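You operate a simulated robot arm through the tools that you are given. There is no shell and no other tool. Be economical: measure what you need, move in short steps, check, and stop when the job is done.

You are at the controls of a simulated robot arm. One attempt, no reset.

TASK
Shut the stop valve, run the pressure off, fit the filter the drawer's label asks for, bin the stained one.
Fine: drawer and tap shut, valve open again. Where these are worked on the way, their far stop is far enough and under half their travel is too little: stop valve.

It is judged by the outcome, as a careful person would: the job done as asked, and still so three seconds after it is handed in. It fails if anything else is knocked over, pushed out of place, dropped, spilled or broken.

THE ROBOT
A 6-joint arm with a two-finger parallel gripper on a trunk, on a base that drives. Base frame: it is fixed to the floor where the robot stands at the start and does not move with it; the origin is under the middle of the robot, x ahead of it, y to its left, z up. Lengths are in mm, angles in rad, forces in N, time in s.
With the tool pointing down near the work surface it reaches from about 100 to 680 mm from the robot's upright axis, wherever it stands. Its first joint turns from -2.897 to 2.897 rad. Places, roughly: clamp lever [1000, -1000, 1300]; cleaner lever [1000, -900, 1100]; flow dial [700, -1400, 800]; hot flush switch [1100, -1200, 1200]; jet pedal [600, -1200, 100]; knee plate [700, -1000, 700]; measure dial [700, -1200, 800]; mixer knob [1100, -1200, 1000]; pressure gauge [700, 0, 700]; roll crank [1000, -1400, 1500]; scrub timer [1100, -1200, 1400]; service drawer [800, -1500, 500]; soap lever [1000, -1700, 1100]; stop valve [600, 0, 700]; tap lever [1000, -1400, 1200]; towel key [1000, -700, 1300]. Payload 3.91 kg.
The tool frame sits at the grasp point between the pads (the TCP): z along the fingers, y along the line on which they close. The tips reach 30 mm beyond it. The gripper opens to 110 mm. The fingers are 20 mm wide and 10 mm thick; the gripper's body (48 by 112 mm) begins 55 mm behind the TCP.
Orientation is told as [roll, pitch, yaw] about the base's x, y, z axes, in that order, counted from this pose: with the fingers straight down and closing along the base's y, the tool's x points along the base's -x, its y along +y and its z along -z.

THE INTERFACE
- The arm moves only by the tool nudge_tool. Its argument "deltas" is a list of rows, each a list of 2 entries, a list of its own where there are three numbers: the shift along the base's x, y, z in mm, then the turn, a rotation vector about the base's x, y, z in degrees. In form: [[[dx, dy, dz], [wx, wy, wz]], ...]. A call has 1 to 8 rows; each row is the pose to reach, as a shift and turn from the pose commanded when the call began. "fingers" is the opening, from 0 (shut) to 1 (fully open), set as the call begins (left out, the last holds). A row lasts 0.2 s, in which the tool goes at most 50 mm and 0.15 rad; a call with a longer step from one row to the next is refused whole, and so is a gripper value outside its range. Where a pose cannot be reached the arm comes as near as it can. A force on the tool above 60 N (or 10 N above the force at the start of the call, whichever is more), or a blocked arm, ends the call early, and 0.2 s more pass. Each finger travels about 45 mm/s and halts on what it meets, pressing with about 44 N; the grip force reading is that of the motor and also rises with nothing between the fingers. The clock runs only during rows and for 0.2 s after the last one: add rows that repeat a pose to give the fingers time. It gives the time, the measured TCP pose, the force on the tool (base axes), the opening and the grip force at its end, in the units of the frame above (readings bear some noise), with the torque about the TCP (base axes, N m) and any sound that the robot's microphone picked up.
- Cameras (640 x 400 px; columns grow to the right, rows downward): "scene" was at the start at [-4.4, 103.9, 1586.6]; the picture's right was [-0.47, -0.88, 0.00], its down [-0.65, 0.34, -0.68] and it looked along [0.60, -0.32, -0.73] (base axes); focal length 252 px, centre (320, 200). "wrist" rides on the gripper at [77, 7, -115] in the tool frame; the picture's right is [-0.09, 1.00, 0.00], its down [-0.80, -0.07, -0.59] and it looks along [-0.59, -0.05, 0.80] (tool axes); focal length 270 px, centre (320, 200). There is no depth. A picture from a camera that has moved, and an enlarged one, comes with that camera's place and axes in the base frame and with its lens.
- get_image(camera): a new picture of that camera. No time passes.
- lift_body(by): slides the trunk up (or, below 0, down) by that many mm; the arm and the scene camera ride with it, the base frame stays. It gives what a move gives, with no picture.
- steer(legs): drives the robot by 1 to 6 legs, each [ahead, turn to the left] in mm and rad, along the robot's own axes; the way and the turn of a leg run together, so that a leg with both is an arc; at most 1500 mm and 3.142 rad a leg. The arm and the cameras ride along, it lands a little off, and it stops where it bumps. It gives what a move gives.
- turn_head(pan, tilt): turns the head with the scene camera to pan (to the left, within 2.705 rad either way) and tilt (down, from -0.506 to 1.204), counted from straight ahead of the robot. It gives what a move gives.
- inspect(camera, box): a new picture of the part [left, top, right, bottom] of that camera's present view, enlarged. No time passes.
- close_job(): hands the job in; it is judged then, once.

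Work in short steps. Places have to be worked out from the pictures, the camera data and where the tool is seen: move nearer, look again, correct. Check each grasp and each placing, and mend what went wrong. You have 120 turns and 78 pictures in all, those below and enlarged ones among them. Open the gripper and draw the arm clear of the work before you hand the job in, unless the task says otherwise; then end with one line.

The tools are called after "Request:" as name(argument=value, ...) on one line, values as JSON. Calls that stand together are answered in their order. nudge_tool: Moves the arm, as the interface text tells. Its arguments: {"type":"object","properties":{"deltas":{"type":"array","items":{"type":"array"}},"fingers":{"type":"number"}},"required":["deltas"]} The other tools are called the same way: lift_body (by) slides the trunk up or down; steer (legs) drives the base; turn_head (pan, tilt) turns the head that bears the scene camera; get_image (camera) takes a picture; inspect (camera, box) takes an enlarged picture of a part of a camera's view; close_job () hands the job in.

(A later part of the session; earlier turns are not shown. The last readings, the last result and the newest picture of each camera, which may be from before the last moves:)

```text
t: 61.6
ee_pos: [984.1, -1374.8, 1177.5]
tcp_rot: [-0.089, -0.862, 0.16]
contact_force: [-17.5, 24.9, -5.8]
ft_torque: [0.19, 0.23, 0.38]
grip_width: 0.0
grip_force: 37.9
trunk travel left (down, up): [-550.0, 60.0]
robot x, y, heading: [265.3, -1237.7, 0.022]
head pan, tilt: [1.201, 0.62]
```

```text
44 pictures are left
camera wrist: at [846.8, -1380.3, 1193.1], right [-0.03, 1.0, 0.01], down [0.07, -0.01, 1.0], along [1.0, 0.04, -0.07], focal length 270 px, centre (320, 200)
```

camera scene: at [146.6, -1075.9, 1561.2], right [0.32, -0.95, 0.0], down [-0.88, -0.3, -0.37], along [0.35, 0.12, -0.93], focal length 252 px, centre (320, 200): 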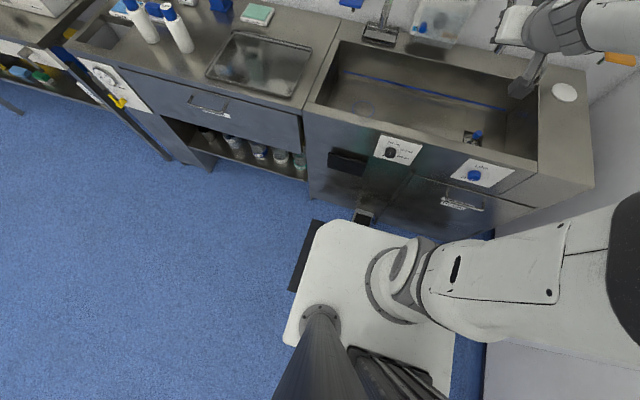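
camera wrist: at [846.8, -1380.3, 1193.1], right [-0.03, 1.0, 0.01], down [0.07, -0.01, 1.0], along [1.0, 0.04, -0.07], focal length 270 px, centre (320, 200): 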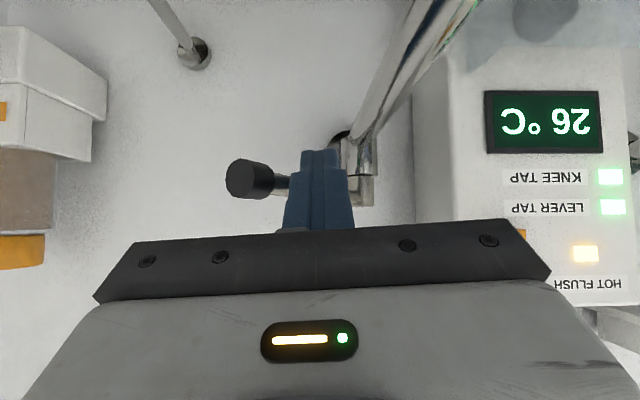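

Pushed to its stop: tap shut. I draw back and move the robot to a spot in front of the service drawer (handle ≈ (675,-1507,600)).

Request:
nudge_tool(deltas=[[[-5, 8, 0], [0, 0, 0]], [[-45, 20, 10], [0, 0, 0]], [[-90, 30, 20], [0, 0, 0]], [[-135, 40, 30], [0, 0, 0]], [[-180, 60, 30], [0, 8, 0]], [[-220, 80, 30], [0, 16, 0]], [[-260, 90, 30], [0, 24, 0]], [[-300, 90, 30], [0, 32, 0]]])

Request:
steer(legs=[[-270, 0], [0, -1.57], [220, 0], [0, 1.55]])

Request:
turn_head(pan=-0.2, tilt=0.75)

Request:
get_image(camera="scene")

```text
t: 63.4
ee_pos: [687.9, -1290.4, 1210.9]
tcp_rot: [-0.005, -0.311, 0.102]
contact_force: [-0.1, 0.6, -0.6]
ft_torque: [-0.01, -0.04, 0.01]
grip_width: 0.0
grip_force: 37.6
trunk travel left (down, up): [-550.0, 60.0]
robot x, y, heading: [262.7, -1240.0, 0.022]
head pan, tilt: [1.201, 0.62]
```

```text
t: 73.2
ee_pos: [366.8, -1665.6, 1208.8]
tcp_rot: [0.0, -0.309, -0.289]
contact_force: [0.5, -0.5, -0.2]
ft_torque: [0.03, 0.02, 0.03]
grip_width: 0.0
grip_force: 37.0
trunk travel left (down, up): [-550.0, 60.0]
robot x, y, heading: [0.9, -1433.0, -0.561]
head pan, tilt: [1.201, 0.62]
stopped in leg 4: the robot was blocked; the commanded pose is now the measured one
```

```text
t: 74.7
ee_pos: [365.8, -1662.9, 1208.5]
tcp_rot: [-0.005, -0.309, -0.288]
contact_force: [-0.2, 0.0, 0.3]
ft_torque: [0.02, 0.0, 0.0]
grip_width: 0.1
grip_force: 37.5
trunk travel left (down, up): [-550.0, 60.0]
robot x, y, heading: [2.1, -1434.7, -0.557]
head pan, tilt: [-0.201, 0.75]
```

```text
43 pictures are left
camera scene: at [65.6, -1315.9, 1593.1], right [-0.69, -0.73, 0.0], down [-0.49, 0.47, -0.74], along [0.53, -0.51, -0.68], focal length 252 px, centre (320, 200)
```

scene: 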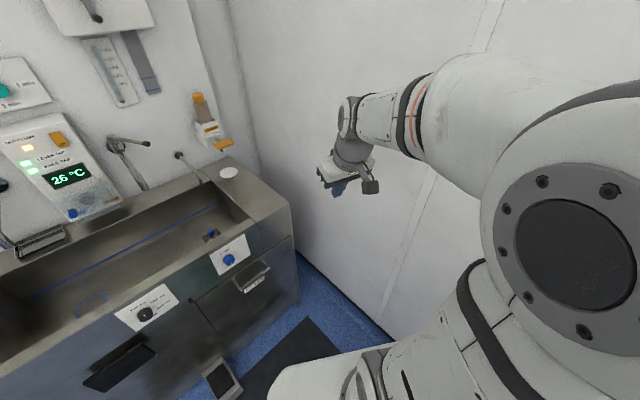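

The turn was blocked, likely by the right wall. I back away along the present heading, then finish the turn.

Request:
steer(legs=[[-150, 0], [0, 0.56]])

Request:
get_image(camera="scene")

```text
t: 76.1
ee_pos: [304.7, -1609.1, 1208.4]
tcp_rot: [0.0, -0.317, -0.258]
contact_force: [-1.3, 1.8, 0.5]
ft_torque: [-0.08, -0.08, -0.02]
grip_width: 0.0
grip_force: 37.6
trunk travel left (down, up): [-550.0, 60.0]
robot x, y, heading: [-54.5, -1375.2, -0.43]
head pan, tilt: [-0.201, 0.75]
stopped in leg 1: the robot was blocked; the commanded pose is now the measured one
```

```text
42 pictures are left
camera scene: at [2.4, -1252.3, 1592.4], right [-0.59, -0.81, 0.0], down [-0.55, 0.4, -0.73], along [0.59, -0.43, -0.68], focal length 252 px, centre (320, 200)
```

scene: 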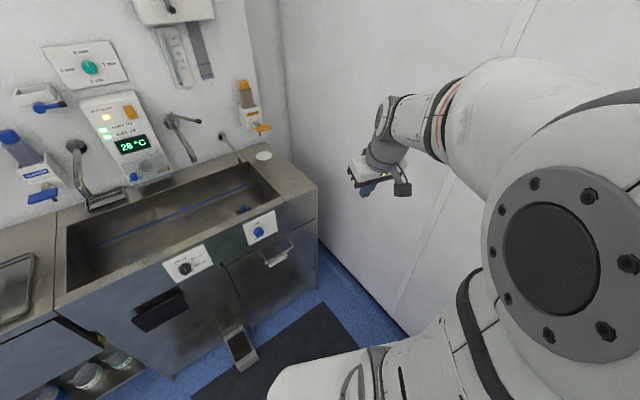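

Something is behind/right. I look there before moving.

Request:
turn_head(pan=-2.3, tilt=0.8)

Request:
get_image(camera="scene")

```text
t: 78.1
ee_pos: [309.5, -1609.9, 1206.7]
tcp_rot: [0.001, -0.309, -0.257]
contact_force: [1.6, 0.1, 0.6]
ft_torque: [0.03, 0.0, 0.03]
grip_width: 0.0
grip_force: 37.6
trunk travel left (down, up): [-550.0, 60.0]
robot x, y, heading: [-52.3, -1373.7, -0.423]
head pan, tilt: [-2.3, 0.799]
```

```text
41 pictures are left
camera scene: at [-132.2, -1239.0, 1588.4], right [-0.4, 0.92, 0.0], down [0.66, 0.29, -0.7], along [-0.64, -0.28, -0.72], focal length 252 px, centre (320, 200)
```

scene: 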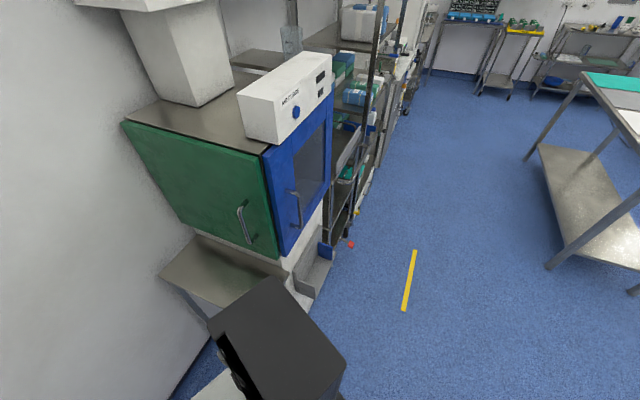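

The robot's rear met the side cabinet (nothing looks displaced). I turn right back parallel, reverse to the left, then face the sink again.

Request:
steer(legs=[[0, -1.1]])

```text
t: 81.3
ee_pos: [-107.2, -1803.4, 1207.2]
tcp_rot: [0.002, -0.31, -1.374]
contact_force: [-0.5, -0.7, -0.3]
ft_torque: [0.01, -0.01, 0.02]
grip_width: 0.2
grip_force: 37.6
trunk travel left (down, up): [-550.0, 60.0]
robot x, y, heading: [-44.9, -1374.2, -1.536]
head pan, tilt: [-2.3, 0.799]
```

Request:
steer(legs=[[-140, 0], [0, 1.54], [40, 0]])

Request:
turn_head(pan=-0.4, tilt=0.75)

Request:
get_image(camera="scene")

```text
t: 86.9
ee_pos: [419.9, -1299.4, 1205.8]
tcp_rot: [-0.001, -0.307, 0.179]
contact_force: [0.2, -0.1, -0.8]
ft_torque: [0.0, -0.01, -0.02]
grip_width: 0.1
grip_force: 37.7
trunk travel left (down, up): [-550.0, 60.0]
robot x, y, heading: [-5.0, -1235.0, 0.01]
head pan, tilt: [-2.3, 0.799]
```

```text
t: 88.8
ee_pos: [416.5, -1299.1, 1205.9]
tcp_rot: [-0.002, -0.309, 0.181]
contact_force: [-0.3, 0.2, -1.2]
ft_torque: [0.01, 0.01, 0.02]
grip_width: 0.1
grip_force: 37.7
trunk travel left (down, up): [-550.0, 60.0]
robot x, y, heading: [-7.9, -1233.4, 0.007]
head pan, tilt: [-0.4, 0.75]
```

```text
40 pictures are left
camera scene: at [-9.1, -1114.2, 1592.3], right [-0.38, -0.92, 0.0], down [-0.63, 0.26, -0.73], along [0.68, -0.28, -0.68], focal length 252 px, centre (320, 200)
```

scene: 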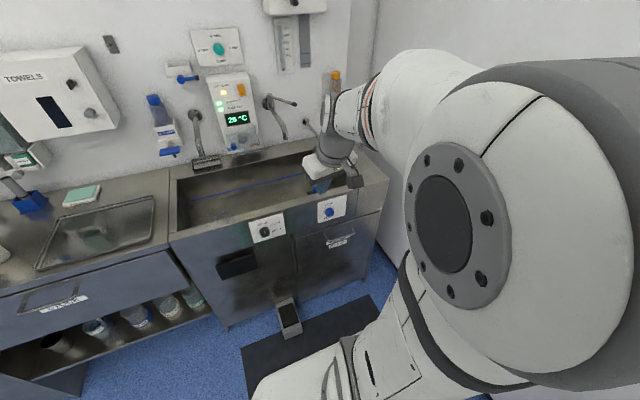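

I lower the trunk, drive 100 mm nearer, and bring the tool upright near the drawer handle.

Request:
steer(legs=[[100, 0]])

Request:
lift_body(by=-450)

Request:
nudge_tool(deltas=[[[0, -25, 0], [0, 6, -2]], [[0, -50, 0], [0, 12, -4]], [[0, -75, 0], [0, 17, -6]], [[0, -100, 0], [0, 17, -8]], [[0, -125, 0], [0, 17, -10]], [[10, -150, -10], [0, 17, -10]], [[25, -175, -20], [0, 17, -10]], [[40, -195, -30], [0, 17, -10]]])

Request:
get_image(camera="wrist")

```text
t: 89.9
ee_pos: [519.0, -1297.0, 1206.5]
tcp_rot: [-0.003, -0.31, 0.18]
contact_force: [0.4, -1.2, 0.1]
ft_torque: [0.04, 0.05, -0.03]
grip_width: 0.4
grip_force: 37.9
trunk travel left (down, up): [-550.0, 60.0]
robot x, y, heading: [94.5, -1233.5, 0.014]
head pan, tilt: [-0.4, 0.75]
```

```text
refused: -450 is not a number from -400 to 400
```

```text
t: 91.7
ee_pos: [566.2, -1494.5, 1172.3]
tcp_rot: [0.026, -0.008, 0.001]
contact_force: [-0.3, -0.6, 0.3]
ft_torque: [0.01, -0.02, 0.02]
grip_width: 0.0
grip_force: 37.7
trunk travel left (down, up): [-550.0, 60.0]
robot x, y, heading: [93.3, -1231.9, 0.013]
head pan, tilt: [-0.4, 0.75]
```

```text
39 pictures are left
camera wrist: at [488.3, -1490.2, 1286.6], right [0.09, 1.0, 0.03], down [0.8, -0.09, 0.6], along [0.6, -0.03, -0.8], focal length 270 px, centre (320, 200)
```

wrist: 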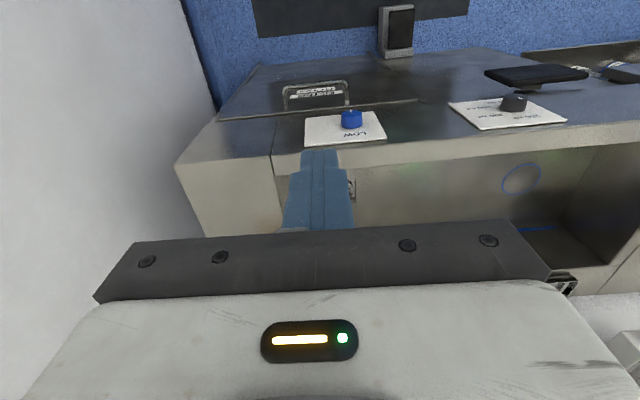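

Bar is at about (674,-1502,618), with ~28 mm gap behind. I turn the tool 90° so one thin finger fits behind the bar, and lower the trunk.

Request:
nudge_tool(deltas=[[[0, 0, 0], [0, 0, -8]], [[0, 0, 0], [0, 0, -16]], [[0, 0, 0], [0, 0, -24]], [[0, 0, 0], [0, 0, -32]], [[0, 0, 0], [0, 0, -40]], [[0, 0, 0], [0, 0, -48]], [[0, 0, 0], [0, 0, -56]], [[0, 0, 0], [0, 0, -64]]], fingers=0.6)

Request:
nudge_tool(deltas=[[[0, 0, 0], [0, 0, -8]], [[0, 0, 0], [0, 0, -16]], [[0, 0, 0], [0, 0, -24]], [[0, 0, 0], [0, 0, -26]]])

Request:
lift_body(by=-400)

Request:
get_image(camera="wrist")

```text
t: 93.5
ee_pos: [565.3, -1492.2, 1175.7]
tcp_rot: [0.027, -0.01, -1.118]
contact_force: [-0.8, -0.2, -0.4]
ft_torque: [0.02, -0.02, 0.01]
grip_width: 65.7
grip_force: 0.1
trunk travel left (down, up): [-550.0, 60.0]
robot x, y, heading: [92.1, -1234.3, 0.01]
head pan, tilt: [-0.4, 0.75]
```

```text
t: 94.5
ee_pos: [564.9, -1491.7, 1175.1]
tcp_rot: [0.027, -0.01, -1.573]
contact_force: [0.1, -0.2, -0.7]
ft_torque: [0.0, -0.02, 0.02]
grip_width: 65.6
grip_force: 0.2
trunk travel left (down, up): [-550.0, 60.0]
robot x, y, heading: [89.5, -1231.9, 0.007]
head pan, tilt: [-0.4, 0.75]
```

```text
t: 98.3
ee_pos: [566.4, -1491.9, 775.0]
tcp_rot: [0.024, -0.008, -1.571]
contact_force: [0.1, -0.5, 0.4]
ft_torque: [0.02, 0.02, 0.0]
grip_width: 65.7
grip_force: 0.1
trunk travel left (down, up): [-150.0, 460.0]
robot x, y, heading: [96.2, -1230.6, 0.009]
head pan, tilt: [-0.4, 0.75]
```

```text
38 pictures are left
camera wrist: at [569.6, -1414.5, 888.9], right [1.0, -0.09, 0.03], down [-0.09, -0.8, 0.6], along [-0.03, -0.6, -0.8], focal length 270 px, centre (320, 200)
```

wrist: 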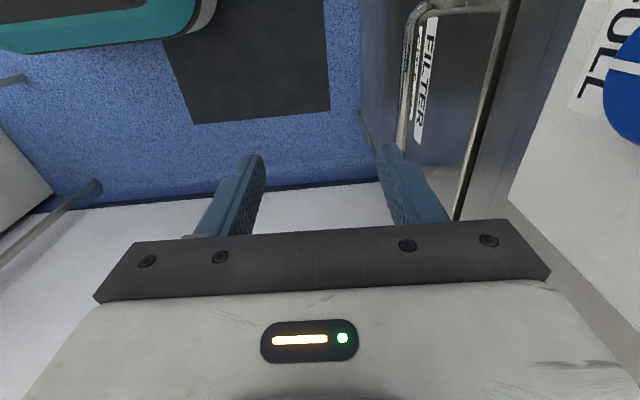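

I narrow the fingers, lean the tool 18° so the body clears the panel, and approach above the bar.

Request:
nudge_tool(deltas=[[[15, -5, -15], [0, -6, 0]], [[30, -10, -30], [0, -12, 0]], [[45, -14, -45], [0, -18, 0]], [[60, -14, -60], [0, -18, 0]], [[75, -14, -75], [0, -18, 0]], [[82, -14, -85], [0, -18, 0]]], fingers=0.32)

Request:
get_image(camera="wrist")

```text
t: 99.7
ee_pos: [642.3, -1507.2, 696.9]
tcp_rot: [0.347, -0.011, -1.572]
contact_force: [-52.9, 4.6, 31.3]
ft_torque: [0.51, -4.77, 1.45]
grip_width: 35.0
grip_force: 0.0
trunk travel left (down, up): [-150.0, 460.0]
robot x, y, heading: [92.3, -1231.5, 0.015]
head pan, tilt: [-0.4, 0.75]
```

```text
37 pictures are left
camera wrist: at [610.2, -1429.5, 805.7], right [0.94, -0.09, 0.34], down [-0.27, -0.8, 0.54], along [0.22, -0.6, -0.77], focal length 270 px, centre (320, 200)
```

wrist: 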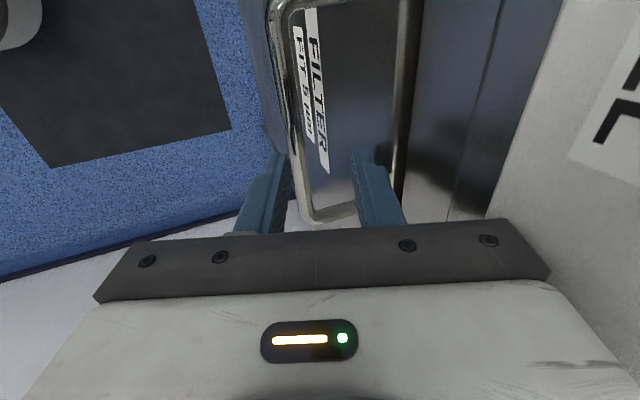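

Re-triangulating with the nearer view, the bar is at ≈(638,-1502,667) with the front at ≈680; a finger tip rests on the front. I back off 8 mm, go a bit deeper and close on the bar.

Request:
nudge_tool(deltas=[[[-9, 4, 4], [0, 0, 0]], [[-9, 4, -8], [0, 0, 0]], [[-9, 4, -18], [0, 0, 0]]])

Request:
nudge_tool(deltas=[[[0, 0, 0], [0, 0, 0]], [[0, 0, 0], [0, 0, 0]], [[0, 0, 0], [0, 0, 0]], [[0, 0, 0], [0, 0, 0]]], fingers=0)

Request:
get_image(camera="wrist")

```text
t: 100.5
ee_pos: [640.0, -1501.5, 672.4]
tcp_rot: [0.342, -0.009, -1.572]
contact_force: [-0.6, -0.3, 0.0]
ft_torque: [0.02, -0.04, 0.01]
grip_width: 34.9
grip_force: 0.1
trunk travel left (down, up): [-150.0, 460.0]
robot x, y, heading: [94.6, -1232.4, 0.012]
head pan, tilt: [-0.4, 0.75]
```

```text
t: 101.5
ee_pos: [637.4, -1501.7, 671.5]
tcp_rot: [0.336, -0.006, -1.573]
contact_force: [-34.3, -2.0, -12.1]
ft_torque: [-0.85, 0.82, 0.4]
grip_width: 11.4
grip_force: 45.6
trunk travel left (down, up): [-150.0, 460.0]
robot x, y, heading: [92.3, -1230.4, 0.01]
head pan, tilt: [-0.4, 0.75]
```

```text
36 pictures are left
camera wrist: at [605.2, -1425.0, 780.7], right [0.94, -0.09, 0.33], down [-0.26, -0.8, 0.54], along [0.22, -0.6, -0.77], focal length 270 px, centre (320, 200)
```

wrist: 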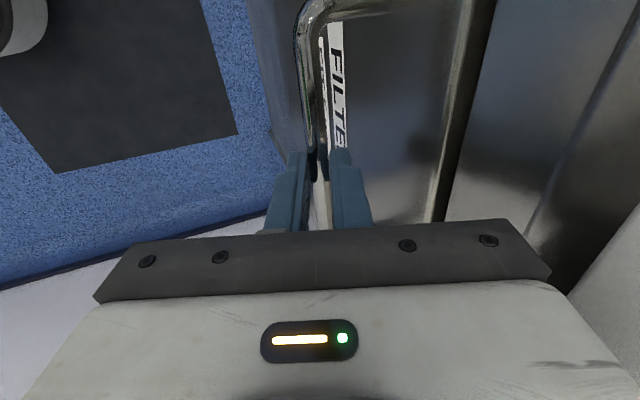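

The bar is gripped (11 mm). I pull the drawer open.

Request:
nudge_tool(deltas=[[[-20, 0, 0], [0, 0, 0]], [[-50, 0, 0], [0, 0, 0]], [[-80, 0, 0], [0, 0, 0]], [[-110, 0, 0], [0, 0, 0]], [[-140, 0, 0], [0, 0, 0]], [[-170, 0, 0], [0, 0, 0]], [[-200, 0, 0], [0, 0, 0]], [[-220, 0, 0], [0, 0, 0]]])

Request:
get_image(camera="scene")

```text
t: 103.3
ee_pos: [419.5, -1502.8, 671.8]
tcp_rot: [0.341, -0.007, -1.576]
contact_force: [-2.0, -13.4, -22.5]
ft_torque: [-0.84, 0.16, 0.35]
grip_width: 11.8
grip_force: 44.9
trunk travel left (down, up): [-150.0, 460.0]
robot x, y, heading: [90.6, -1234.4, 0.014]
head pan, tilt: [-0.4, 0.75]
```

```text
35 pictures are left
camera scene: at [85.2, -1114.9, 1193.2], right [-0.38, -0.93, 0.0], down [-0.63, 0.26, -0.73], along [0.68, -0.28, -0.68], focal length 252 px, centre (320, 200)
```

scene: 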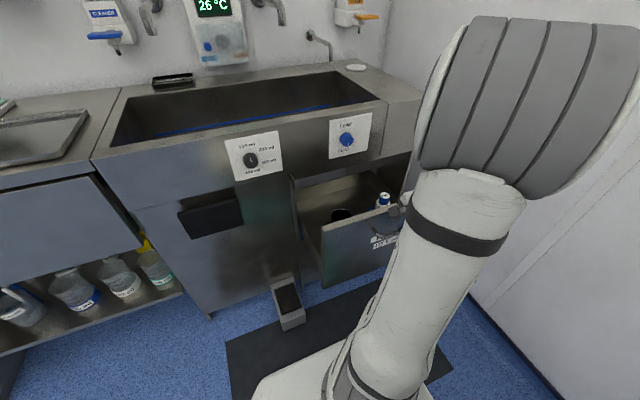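

Drawer open by 220 mm. I release, lift off and swing the wrist to look inside.

Request:
nudge_tool(deltas=[[[0, 0, 0], [0, 0, 0]], [[0, 0, 0], [0, 0, 0]], [[-6, 0, 18], [0, 0, 0]], [[-15, 0, 50], [0, 0, 0]], [[-15, 0, 90], [0, 0, 0]], [[-15, 0, 130], [0, 6, 0]], [[-15, 0, 160], [0, 12, 0]], [[-15, 0, 180], [0, 18, 0]]], fingers=0.4)

Request:
nudge_tool(deltas=[[[5, 0, 0], [0, 0, 8]], [[10, 0, 0], [0, 0, 16]], [[15, 0, 0], [0, 0, 24]], [[20, 0, 0], [0, 0, 32]], [[25, 0, 0], [0, 0, 40]], [[30, 0, 0], [0, 0, 48]], [[35, 0, 0], [0, 0, 56]], [[40, 0, 0], [0, 0, 64]]])

Request:
nudge_tool(deltas=[[[0, 0, 0], [0, 0, 8]], [[0, 0, 0], [0, 0, 16]], [[0, 0, 0], [0, 0, 24]], [[0, 0, 0], [0, 0, 26]]])

Request:
get_image(camera="wrist")

```text
t: 105.1
ee_pos: [405.1, -1501.9, 851.6]
tcp_rot: [0.026, -0.008, -1.573]
contact_force: [1.3, 0.4, 1.1]
ft_torque: [0.02, -0.01, 0.01]
grip_width: 43.9
grip_force: 0.2
trunk travel left (down, up): [-150.0, 460.0]
robot x, y, heading: [93.6, -1227.9, 0.011]
head pan, tilt: [-0.4, 0.75]
```

```text
t: 106.9
ee_pos: [444.1, -1501.6, 852.0]
tcp_rot: [0.025, -0.008, -0.452]
contact_force: [0.3, 0.5, 0.1]
ft_torque: [0.01, 0.0, -0.03]
grip_width: 44.1
grip_force: 0.0
trunk travel left (down, up): [-150.0, 460.0]
robot x, y, heading: [95.6, -1231.9, 0.008]
head pan, tilt: [-0.4, 0.75]
```

```text
t: 107.9
ee_pos: [443.6, -1502.7, 853.2]
tcp_rot: [0.026, -0.008, 0.0]
contact_force: [0.1, 0.4, -0.7]
ft_torque: [0.01, 0.03, 0.0]
grip_width: 44.0
grip_force: 0.1
trunk travel left (down, up): [-150.0, 460.0]
robot x, y, heading: [92.5, -1228.5, 0.012]
head pan, tilt: [-0.4, 0.75]
```

```text
34 pictures are left
camera wrist: at [366.4, -1498.6, 966.0], right [0.09, 1.0, 0.03], down [0.8, -0.08, 0.6], along [0.6, -0.03, -0.8], focal length 270 px, centre (320, 200)
```

wrist: 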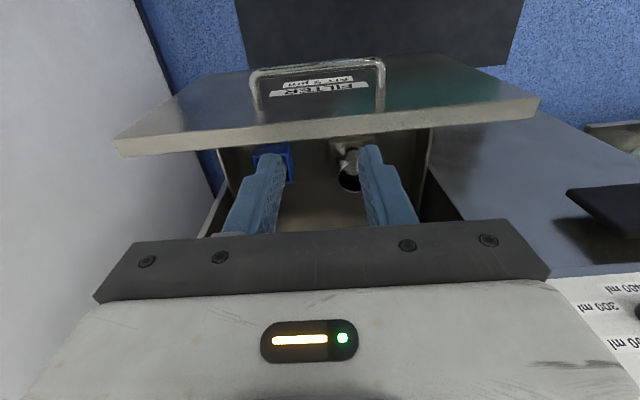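

I lift 120 mm and open the fingers wide for a clear view.

Request:
lift_body(by=150)

Request:
nudge_tool(deltas=[[[15, 0, 0], [0, 6, 0]], [[30, 0, 0], [0, 12, 0]], [[45, 0, 0], [0, 16, 0]], [[60, 0, 0], [0, 16, 0]], [[60, 0, 0], [0, 16, 0]]], fingers=1)

Request:
get_image(camera="wrist")

Request:
inspect(camera="scene", box=[270, 130, 430, 290])

```text
t: 109.7
ee_pos: [443.2, -1502.1, 1002.1]
tcp_rot: [0.027, -0.01, 0.0]
contact_force: [0.7, 0.5, -0.1]
ft_torque: [-0.01, 0.02, 0.0]
grip_width: 44.2
grip_force: 0.1
trunk travel left (down, up): [-300.0, 310.0]
robot x, y, heading: [92.4, -1233.1, 0.013]
head pan, tilt: [-0.4, 0.75]
```

```text
t: 110.9
ee_pos: [505.4, -1503.0, 1001.5]
tcp_rot: [0.027, 0.27, 0.0]
contact_force: [0.6, -0.3, -0.2]
ft_torque: [-0.01, 0.03, -0.02]
grip_width: 110.1
grip_force: 0.1
trunk travel left (down, up): [-300.0, 310.0]
robot x, y, heading: [89.7, -1229.0, 0.008]
head pan, tilt: [-0.4, 0.75]
```

```text
33 pictures are left
camera wrist: at [461.8, -1499.0, 1132.6], right [0.09, 1.0, 0.0], down [0.93, -0.09, 0.36], along [0.35, -0.03, -0.93], focal length 270 px, centre (320, 200)
```

wrist: 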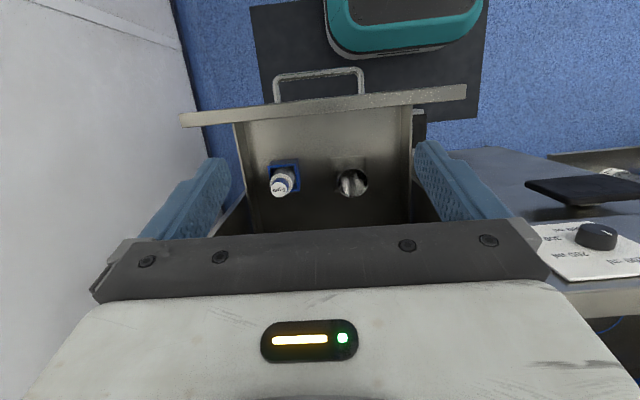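

```text
2.50 times, centred on (350, 210) of scene
camera zoom: at [83.3, -1113.3, 1343.1], right [-0.38, -0.93, 0.0], down [-0.63, 0.26, -0.74], along [0.68, -0.28, -0.68], focal length 631 px, centre (245, 175)
```

zoom: 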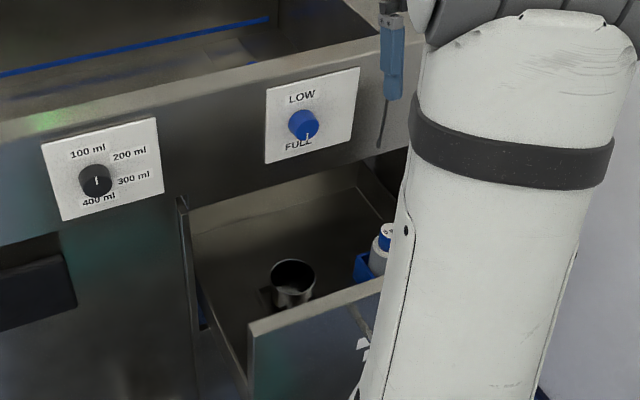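

Request:
inspect(camera="wrist", box=[230, 110, 430, 235])

Request:
get_image(camera="scene")

```text
3.20 times, centred on (330, 172) of wrist
camera zoom: at [461.8, -1499.0, 1132.6], right [0.09, 1.0, 0.0], down [0.93, -0.09, 0.36], along [0.35, -0.03, -0.93], focal length 865 px, centre (288, 288)
```

zoom: 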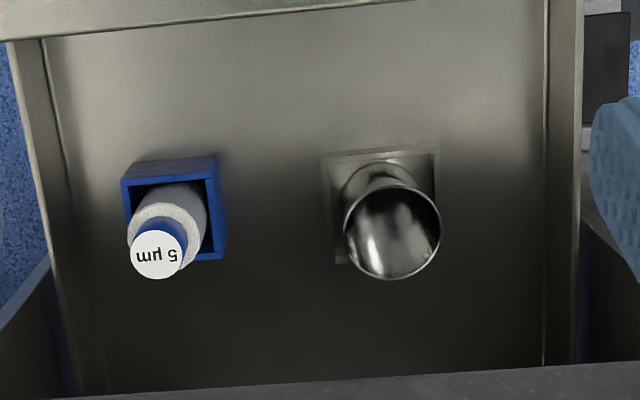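

```text
30 pictures are left
camera scene: at [83.3, -1113.3, 1343.1], right [-0.38, -0.93, 0.0], down [-0.63, 0.26, -0.74], along [0.68, -0.28, -0.68], focal length 252 px, centre (320, 200)
```

scene: 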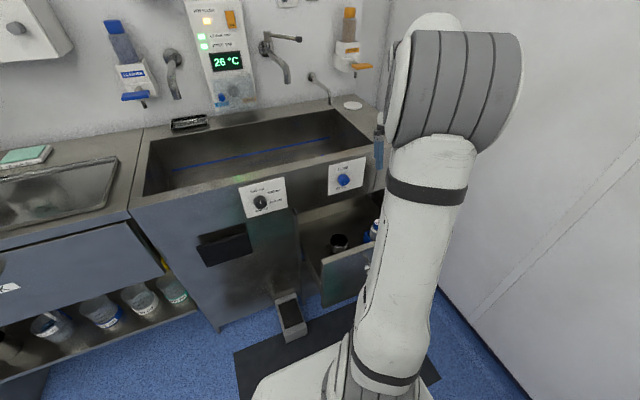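

The blue holder has the 5 µm cartridge, with a metal cup beside it. The stained one isn't obvious; there is an object in the sink's corner, so I look there from above.

Request:
nudge_tool(deltas=[[[30, 10, 15], [0, 0, 0]], [[60, 20, 30], [0, 0, 0]], [[90, 30, 40], [0, 0, 0]], [[120, 40, 40], [0, 0, 0]], [[150, 50, 40], [0, 0, 0]], [[170, 60, 40], [0, 0, 0]]])

Request:
get_image(camera="wrist")

```text
t: 112.3
ee_pos: [674.4, -1441.5, 1042.5]
tcp_rot: [0.026, 0.271, -0.001]
contact_force: [-0.7, 0.2, 0.5]
ft_torque: [0.01, 0.0, 0.01]
grip_width: 110.2
grip_force: 0.1
trunk travel left (down, up): [-300.0, 310.0]
robot x, y, heading: [95.0, -1228.1, 0.014]
head pan, tilt: [-0.4, 0.75]
```

```text
29 pictures are left
camera wrist: at [631.5, -1438.4, 1172.2], right [0.09, 1.0, 0.0], down [0.93, -0.09, 0.36], along [0.36, -0.03, -0.93], focal length 270 px, centre (320, 200)
```

wrist: 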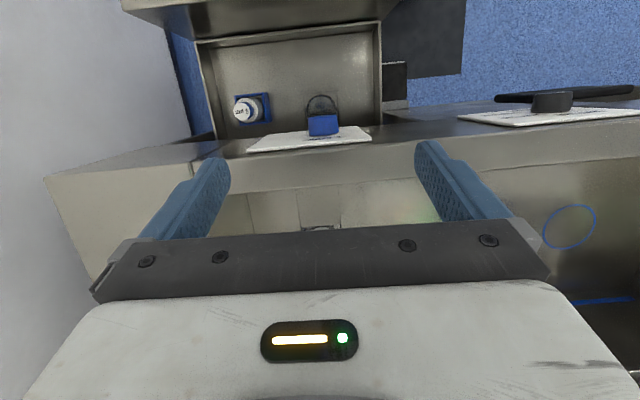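

Request:
nudge_tool(deltas=[[[30, 0, 10], [0, 0, 0]], [[60, 0, 20], [0, 0, 0]], [[90, 0, 30], [0, -6, 0]], [[110, 0, 40], [0, -12, 0]]])

Request:
inspect(camera="wrist", box=[160, 60, 480, 240])

```text
t: 113.3
ee_pos: [764.4, -1435.6, 1067.5]
tcp_rot: [0.024, 0.056, -0.001]
contact_force: [0.1, 0.3, -0.7]
ft_torque: [0.0, -0.04, 0.03]
grip_width: 109.9
grip_force: 0.1
out of reach, approached as far as the arm can: row 2, 3, 4
trunk travel left (down, up): [-300.0, 310.0]
robot x, y, heading: [91.8, -1228.4, 0.008]
head pan, tilt: [-0.4, 0.75]
```

```text
2.00 times, centred on (320, 150) of wrist
camera zoom: at [693.4, -1432.0, 1186.6], right [0.09, 1.0, 0.02], down [0.83, -0.09, 0.55], along [0.55, -0.03, -0.84], focal length 541 px, centre (320, 300)
```

zoom: 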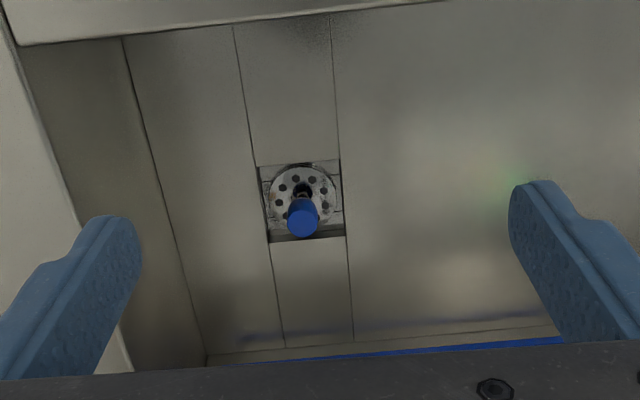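

That's just the drain strainer. The back of the drawer is still hidden, so I'll push it further open from inside the front panel with closed fingers.

Request:
nudge_tool(deltas=[[[-40, -10, 0], [0, 0, 0]], [[-80, -20, 0], [0, 0, 0]], [[-120, -30, 0], [0, 0, 0]], [[-160, -45, 0], [0, -3, 0]], [[-205, -60, 0], [0, -3, 0]], [[-248, -75, 0], [0, -3, 0]]], fingers=0)

Request:
nudge_tool(deltas=[[[0, 0, -45], [0, 0, 0]], [[0, 0, -90], [0, 0, 0]], [[0, 0, -135], [0, 0, 0]], [[0, 0, -180], [0, 0, 0]], [[0, 0, -225], [0, 0, 0]], [[0, 0, -270], [0, 0, 0]], [[0, 0, -310], [0, 0, 0]]])

Request:
get_image(camera="wrist")

```text
t: 114.7
ee_pos: [518.5, -1512.6, 1075.6]
tcp_rot: [0.024, 0.008, 0.001]
contact_force: [0.0, 0.9, 0.1]
ft_torque: [-0.02, -0.02, -0.01]
grip_width: 0.0
grip_force: 14.1
trunk travel left (down, up): [-300.0, 310.0]
robot x, y, heading: [88.9, -1228.6, 0.005]
head pan, tilt: [-0.4, 0.75]
```

```text
t: 116.3
ee_pos: [519.1, -1512.1, 758.9]
tcp_rot: [0.027, 0.01, 0.002]
contact_force: [-0.4, -0.7, -0.6]
ft_torque: [-0.04, 0.01, 0.01]
grip_width: 0.0
grip_force: 37.9
trunk travel left (down, up): [-300.0, 310.0]
robot x, y, heading: [91.3, -1230.7, 0.005]
head pan, tilt: [-0.4, 0.75]
```

```text
27 pictures are left
camera wrist: at [443.7, -1508.9, 874.9], right [0.09, 1.0, 0.02], down [0.81, -0.09, 0.59], along [0.59, -0.03, -0.81], focal length 270 px, centre (320, 200)
```

wrist: 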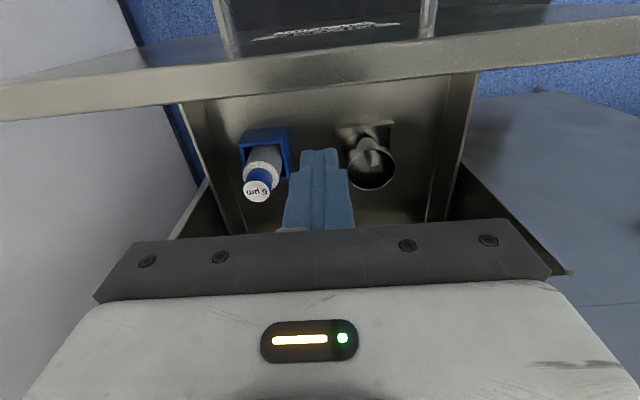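

Fingers are between the front panel and the items. I lower behind the panel and push it toward the robot.

Request:
nudge_tool(deltas=[[[0, 0, -40], [0, 0, 0]], [[0, 0, -70], [0, 0, 0]], [[-20, 0, -70], [0, 0, 0]], [[-45, 0, -70], [0, 0, 0]], [[-70, 0, -70], [0, 0, 0]], [[-95, 0, -70], [0, 0, 0]], [[-115, 0, -70], [0, 0, 0]]])

Request:
nudge_tool(deltas=[[[-20, 0, 0], [0, 0, 0]], [[-40, 0, 0], [0, 0, 0]], [[-60, 0, 0], [0, 0, 0]], [[-80, 0, 0], [0, 0, 0]]])

Request:
get_image(camera="wrist")

```text
t: 117.9
ee_pos: [404.8, -1509.8, 689.8]
tcp_rot: [0.026, 0.008, 0.002]
contact_force: [-0.4, 0.2, -0.2]
ft_torque: [-0.03, 0.01, 0.0]
grip_width: 0.0
grip_force: 37.8
trunk travel left (down, up): [-300.0, 310.0]
robot x, y, heading: [93.7, -1231.8, 0.012]
head pan, tilt: [-0.4, 0.75]
```

```text
t: 118.9
ee_pos: [325.0, -1509.8, 689.4]
tcp_rot: [0.026, 0.009, 0.001]
contact_force: [-0.3, 0.3, 0.5]
ft_torque: [-0.01, 0.0, 0.01]
grip_width: 0.0
grip_force: 38.0
trunk travel left (down, up): [-300.0, 310.0]
robot x, y, heading: [91.5, -1233.5, 0.012]
head pan, tilt: [-0.4, 0.75]
```

```text
26 pictures are left
camera wrist: at [249.1, -1507.0, 805.2], right [0.09, 1.0, 0.03], down [0.81, -0.09, 0.59], along [0.58, -0.03, -0.81], focal length 270 px, centre (320, 200)
```

wrist: 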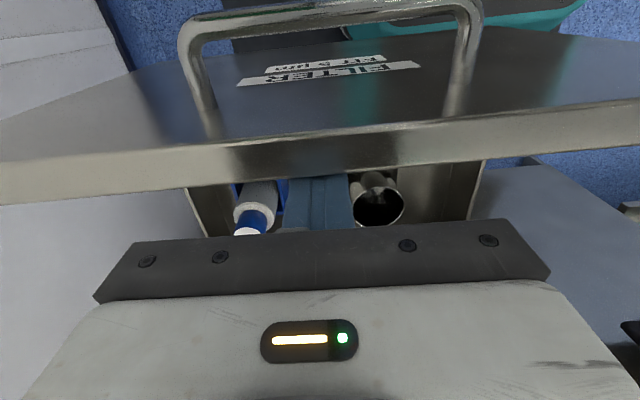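

The drawer slid out about 180 mm more. I rise and look down into it.

Request:
nudge_tool(deltas=[[[10, 0, 45], [0, 0, 0]], [[20, 0, 90], [0, 0, 0]], [[30, 0, 135], [0, 6, 0]], [[40, 0, 180], [0, 12, 0]], [[50, 0, 225], [0, 16, 0]], [[60, 0, 270], [0, 16, 0]], [[70, 0, 310], [0, 16, 0]]], fingers=0.9)

Request:
get_image(camera="wrist")

Request:
get_image(camera="scene")

```text
t: 120.5
ee_pos: [395.0, -1510.9, 1000.2]
tcp_rot: [0.025, 0.287, -0.002]
contact_force: [-0.5, 1.0, -0.2]
ft_torque: [0.0, 0.02, -0.02]
grip_width: 98.9
grip_force: 0.0
trunk travel left (down, up): [-300.0, 310.0]
robot x, y, heading: [95.7, -1229.0, 0.009]
head pan, tilt: [-0.4, 0.75]
```

```text
25 pictures are left
camera wrist: at [353.5, -1506.9, 1131.9], right [0.09, 1.0, 0.0], down [0.94, -0.09, 0.34], along [0.34, -0.03, -0.94], focal length 270 px, centre (320, 200)
```

wrist: 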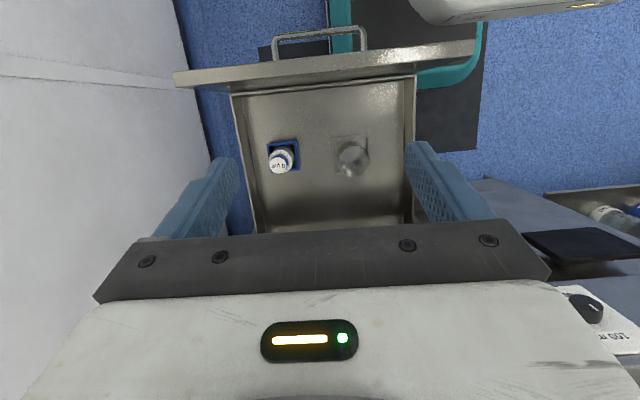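

```text
24 pictures are left
camera scene: at [83.1, -1113.3, 1343.0], right [-0.38, -0.93, 0.0], down [-0.63, 0.26, -0.74], along [0.68, -0.28, -0.68], focal length 252 px, centre (320, 200)
```

scene: 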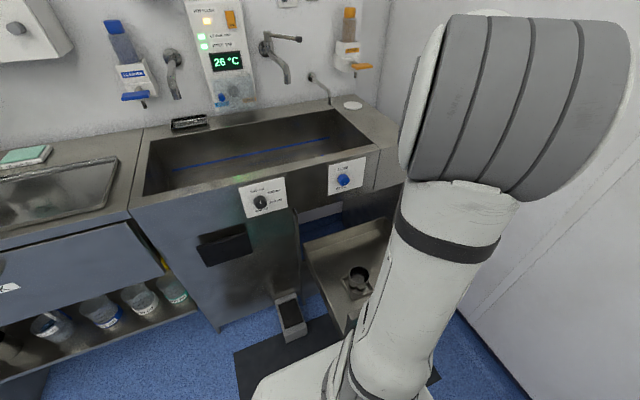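

Request:
inspect(camera="wrist", box=[230, 120, 422, 240])

Request:
inspect(camera="scene", box=[300, 220, 396, 320])

```text
3.33 times, centred on (326, 180) of wrist
camera zoom: at [353.5, -1506.9, 1131.9], right [0.09, 1.0, 0.0], down [0.94, -0.09, 0.34], along [0.34, -0.03, -0.94], focal length 901 px, centre (300, 267)
```

zoom: 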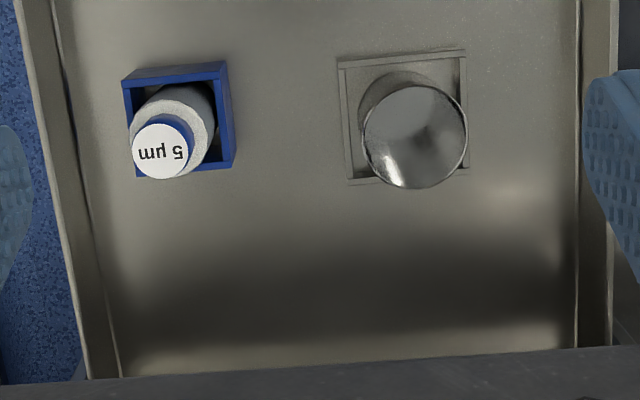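

```text
4.00 times, centred on (348, 270) of scene
camera zoom: at [83.1, -1113.3, 1343.0], right [-0.38, -0.93, 0.0], down [-0.63, 0.26, -0.74], along [0.68, -0.28, -0.68], focal length 1009 px, centre (208, -80)
```

zoom: 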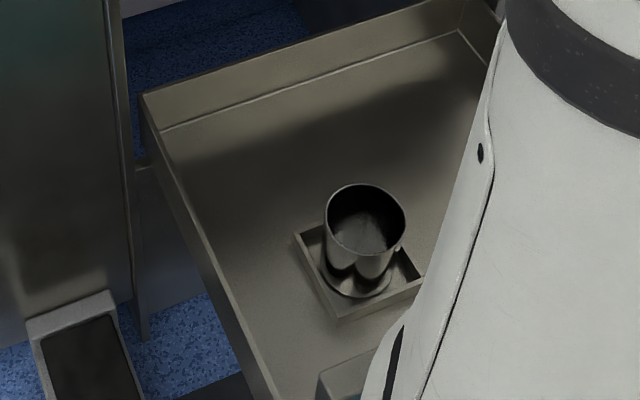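

The cup is empty and the 5 µm cartridge sits in a blue holder. White blue-capped cylinders stand on the counter to the left; I check those.

Request:
turn_head(pan=0.8, tilt=0.45)

Request:
get_image(camera="scene")

```text
t: 121.9
ee_pos: [394.6, -1509.9, 999.1]
tcp_rot: [0.026, 0.289, 0.002]
contact_force: [-0.6, 0.3, -0.3]
ft_torque: [-0.01, -0.02, 0.01]
grip_width: 98.7
grip_force: 0.1
trunk travel left (down, up): [-300.0, 310.0]
robot x, y, heading: [93.8, -1231.5, 0.008]
head pan, tilt: [0.799, 0.45]
```

```text
21 pictures are left
camera scene: at [69.8, -1015.3, 1369.4], right [0.72, -0.69, 0.01], down [-0.29, -0.31, -0.9], along [0.62, 0.65, -0.43], focal length 252 px, centre (320, 200)
```

scene: 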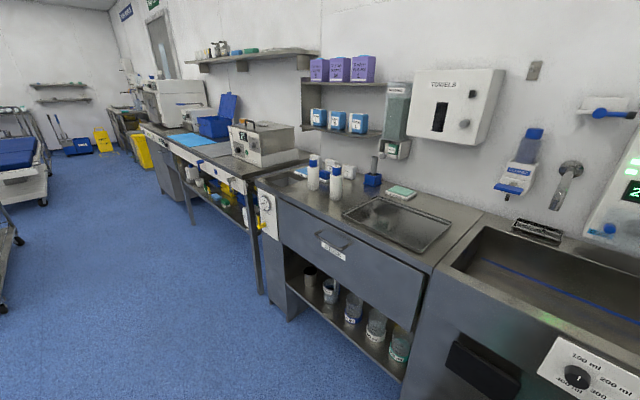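

Request:
inspect(camera="scene", box=[256, 140, 416, 240])

Request:
inspect(camera="scene", box=[270, 220, 430, 400])

```text
4.00 times, centred on (336, 190) of scene
camera zoom: at [69.8, -1015.3, 1369.4], right [0.72, -0.69, 0.01], down [-0.29, -0.31, -0.9], along [0.62, 0.65, -0.43], focal length 1009 px, centre (256, 240)
```

zoom: 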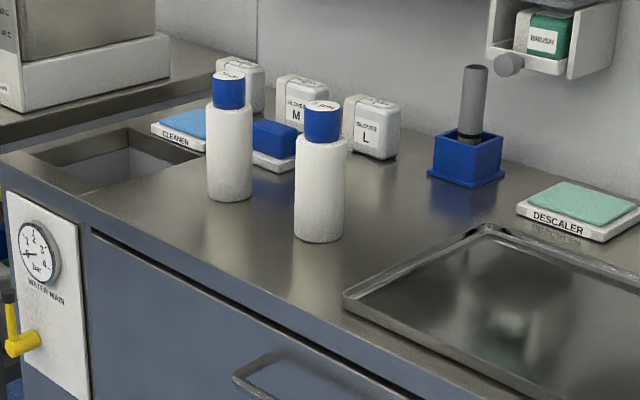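

```text
2.22 times, centred on (350, 310) of scene
camera zoom: at [69.8, -1015.3, 1369.4], right [0.72, -0.69, 0.01], down [-0.29, -0.31, -0.9], along [0.62, 0.65, -0.43], focal length 561 px, centre (253, -44)
```

zoom: 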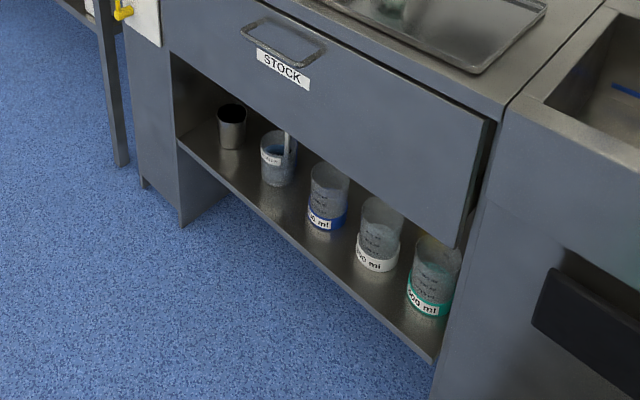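

Two cartridges stand on the counter. I read their caps.

Request:
inspect(camera="scene", box=[304, 152, 346, 178])

Request:
inspect(camera="wrist", box=[256, 130, 308, 182])

```text
15.24 times, centred on (325, 165) of scene
camera zoom: at [69.8, -1015.3, 1369.4], right [0.72, -0.69, 0.01], down [-0.29, -0.31, -0.9], along [0.62, 0.65, -0.43], focal length 3845 px, centre (244, 733)
```

zoom: 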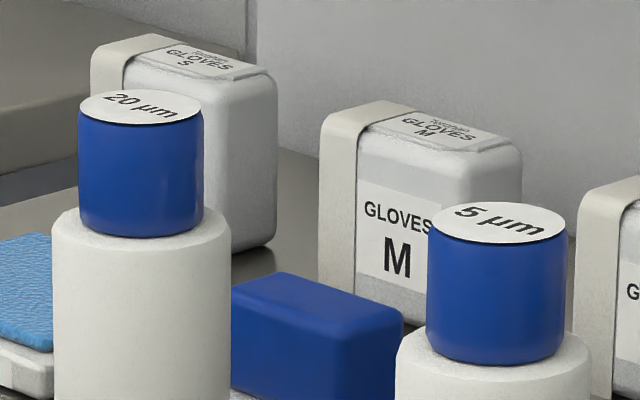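

```text
7.69 times, centred on (282, 156) of wrist
camera zoom: at [353.5, -1507.1, 1131.1], right [0.09, 1.0, 0.0], down [0.94, -0.09, 0.34], along [0.34, -0.03, -0.94], focal length 2079 px, centre (612, 538)
```

zoom: 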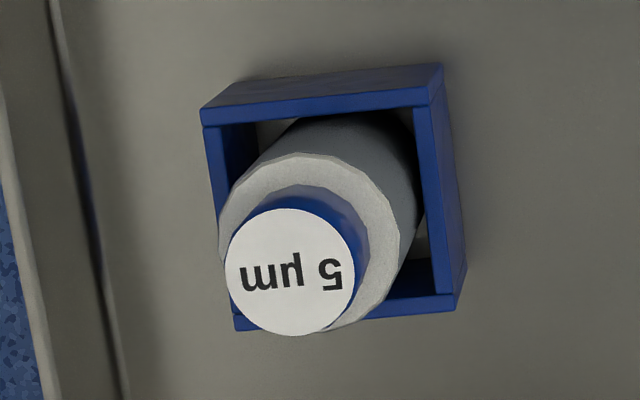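

The drawer holds a 5 µm (greyish) in its seat, the counter a fresh 5 µm and a 20 µm. I go above the drawer's cartridge (cap ≈ (471,-1605,567)) to lift and examine it.

Request:
nudge_tool(deltas=[[[15, -20, -40], [0, -6, 0]], [[30, -40, -80], [0, -12, 0]], [[45, -60, -120], [0, -16, 0]], [[60, -80, -160], [0, -16, 0]], [[76, -95, -200], [0, -16, 0]], [[76, -95, -245], [0, -16, 0]], [[76, -95, -290], [0, -16, 0]], [[76, -95, -330], [0, -16, 0]]], fingers=0.85)

Request:
get_image(camera="wrist")

```text
t: 123.7
ee_pos: [470.3, -1606.9, 673.1]
tcp_rot: [0.027, 0.009, 0.0]
contact_force: [0.6, 0.0, 0.4]
ft_torque: [-0.04, -0.01, -0.01]
grip_width: 93.5
grip_force: 0.1
trunk travel left (down, up): [-300.0, 310.0]
robot x, y, heading: [94.1, -1228.4, 0.011]
head pan, tilt: [0.799, 0.45]
```

```text
16 pictures are left
camera wrist: at [395.1, -1603.6, 788.0], right [0.09, 1.0, 0.02], down [0.81, -0.09, 0.59], along [0.59, -0.03, -0.81], focal length 270 px, centre (320, 200)
```

wrist: 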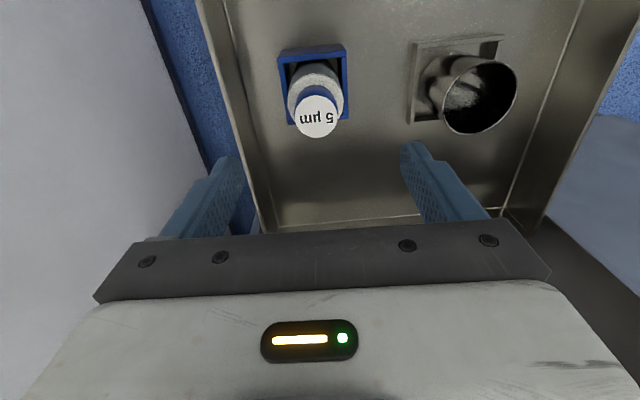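

Position is right over the cartridge. I take one close look at the cup's inside and the cartridge.

Request:
inspect(camera="wrist", box=[270, 30, 526, 150])

```text
2.50 times, centred on (398, 90) of wrist
camera zoom: at [395.1, -1603.6, 788.0], right [0.09, 1.0, 0.02], down [0.81, -0.09, 0.59], along [0.59, -0.03, -0.81], focal length 676 px, centre (125, 475)
```

zoom: 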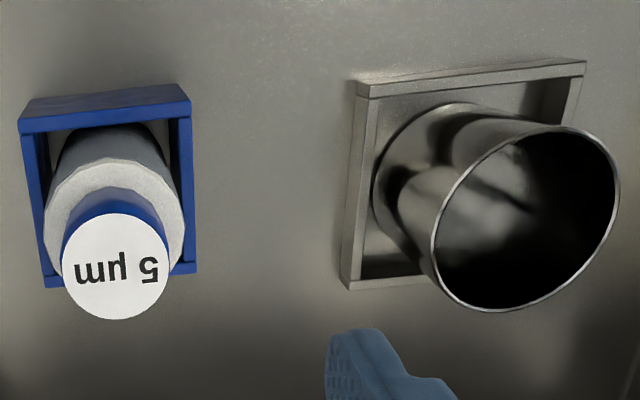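

I lower around the body and grasp it.

Request:
nudge_tool(deltas=[[[1, 0, -40], [0, 0, 0]], [[1, 0, -80], [0, 0, 0]], [[1, 0, -115], [0, 0, 0]], [[1, 0, -143], [0, 0, 0]], [[1, 0, -143], [0, 0, 0]]])

Request:
nudge_tool(deltas=[[[0, 0, 0], [0, 0, 0]], [[0, 0, 0], [0, 0, 0]], [[0, 0, 0], [0, 0, 0]], [[0, 0, 0], [0, 0, 0]], [[0, 0, 0], [0, 0, 0]]], fingers=0)

Request:
nudge_tool(deltas=[[[0, 0, 20], [0, 0, 0]], [[0, 0, 60], [0, 0, 0]], [[0, 0, 100], [0, 0, 0]], [[0, 0, 145], [0, 0, 0]], [[0, 0, 190], [0, 0, 0]], [[0, 0, 230], [0, 0, 0]], [[0, 0, 270], [0, 0, 0]]])

Request:
get_image(camera="wrist")

```text
t: 124.9
ee_pos: [473.3, -1606.6, 527.8]
tcp_rot: [0.028, 0.009, 0.0]
contact_force: [0.2, 0.7, 0.8]
ft_torque: [0.04, -0.02, 0.0]
grip_width: 93.6
grip_force: 0.0
trunk travel left (down, up): [-300.0, 310.0]
robot x, y, heading: [93.4, -1232.6, 0.011]
head pan, tilt: [0.799, 0.45]
```

```text
t: 126.1
ee_pos: [473.1, -1606.6, 527.9]
tcp_rot: [0.024, 0.008, -0.002]
contact_force: [-0.2, -1.2, 1.8]
ft_torque: [-0.27, 0.02, -0.04]
grip_width: 53.1
grip_force: 43.8
trunk travel left (down, up): [-300.0, 310.0]
robot x, y, heading: [93.2, -1231.6, 0.01]
head pan, tilt: [0.799, 0.45]
```

```text
t: 127.7
ee_pos: [470.2, -1605.8, 796.9]
tcp_rot: [0.026, 0.011, 0.001]
contact_force: [-0.4, 1.1, -1.1]
ft_torque: [-0.02, 0.0, 0.01]
grip_width: 52.8
grip_force: 44.3
trunk travel left (down, up): [-300.0, 310.0]
robot x, y, heading: [95.5, -1232.0, 0.009]
head pan, tilt: [0.799, 0.45]
```

```text
14 pictures are left
camera wrist: at [394.0, -1602.6, 912.0], right [0.09, 1.0, 0.03], down [0.81, -0.09, 0.58], along [0.58, -0.03, -0.81], focal length 270 px, centre (320, 200)
```

wrist: 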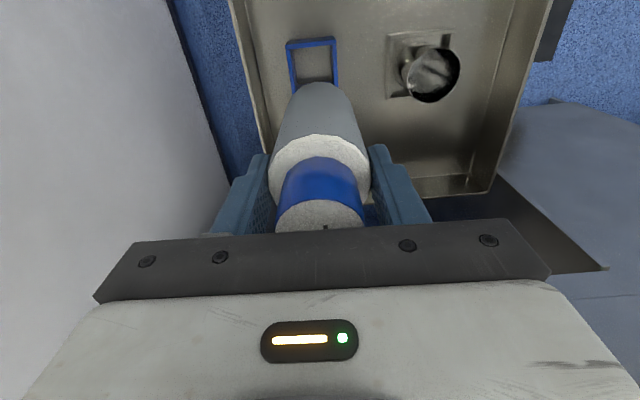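

Held firmly (53 mm). To judge whether it is stained I move it into the scene camera's view.

Request:
nudge_tool(deltas=[[[5, 40, 15], [0, 0, 0]], [[10, 80, 30], [0, 0, 0]], [[15, 120, 45], [0, 0, 0]], [[20, 160, 60], [0, 0, 0]], [[25, 200, 75], [0, 0, 0]], [[30, 240, 90], [0, 0, 0]], [[35, 280, 100], [0, 0, 0]], [[40, 320, 100], [0, 0, 0]]])

Request:
turn_head(pan=-0.4, tilt=0.75)

Request:
get_image(camera="scene")

```text
t: 129.5
ee_pos: [513.2, -1285.8, 897.6]
tcp_rot: [0.027, 0.009, 0.0]
contact_force: [0.3, -0.1, -1.9]
ft_torque: [0.01, 0.0, -0.02]
grip_width: 53.2
grip_force: 44.6
trunk travel left (down, up): [-300.0, 310.0]
robot x, y, heading: [92.2, -1229.1, 0.009]
head pan, tilt: [0.799, 0.45]
```

```text
t: 130.9
ee_pos: [513.1, -1286.5, 896.8]
tcp_rot: [0.026, 0.009, 0.001]
contact_force: [1.1, -0.1, -1.5]
ft_torque: [-0.03, -0.04, -0.01]
grip_width: 53.0
grip_force: 44.3
trunk travel left (down, up): [-300.0, 310.0]
robot x, y, heading: [95.7, -1232.0, 0.007]
head pan, tilt: [-0.4, 0.75]
```

```text
13 pictures are left
camera scene: at [83.3, -1113.2, 1343.1], right [-0.38, -0.93, 0.0], down [-0.63, 0.26, -0.74], along [0.68, -0.28, -0.68], focal length 252 px, centre (320, 200)
```

scene: 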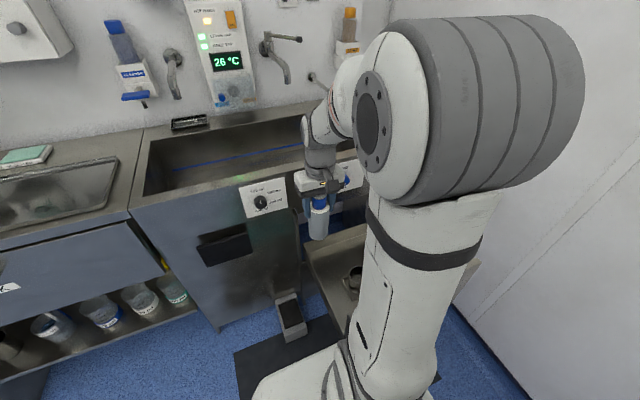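

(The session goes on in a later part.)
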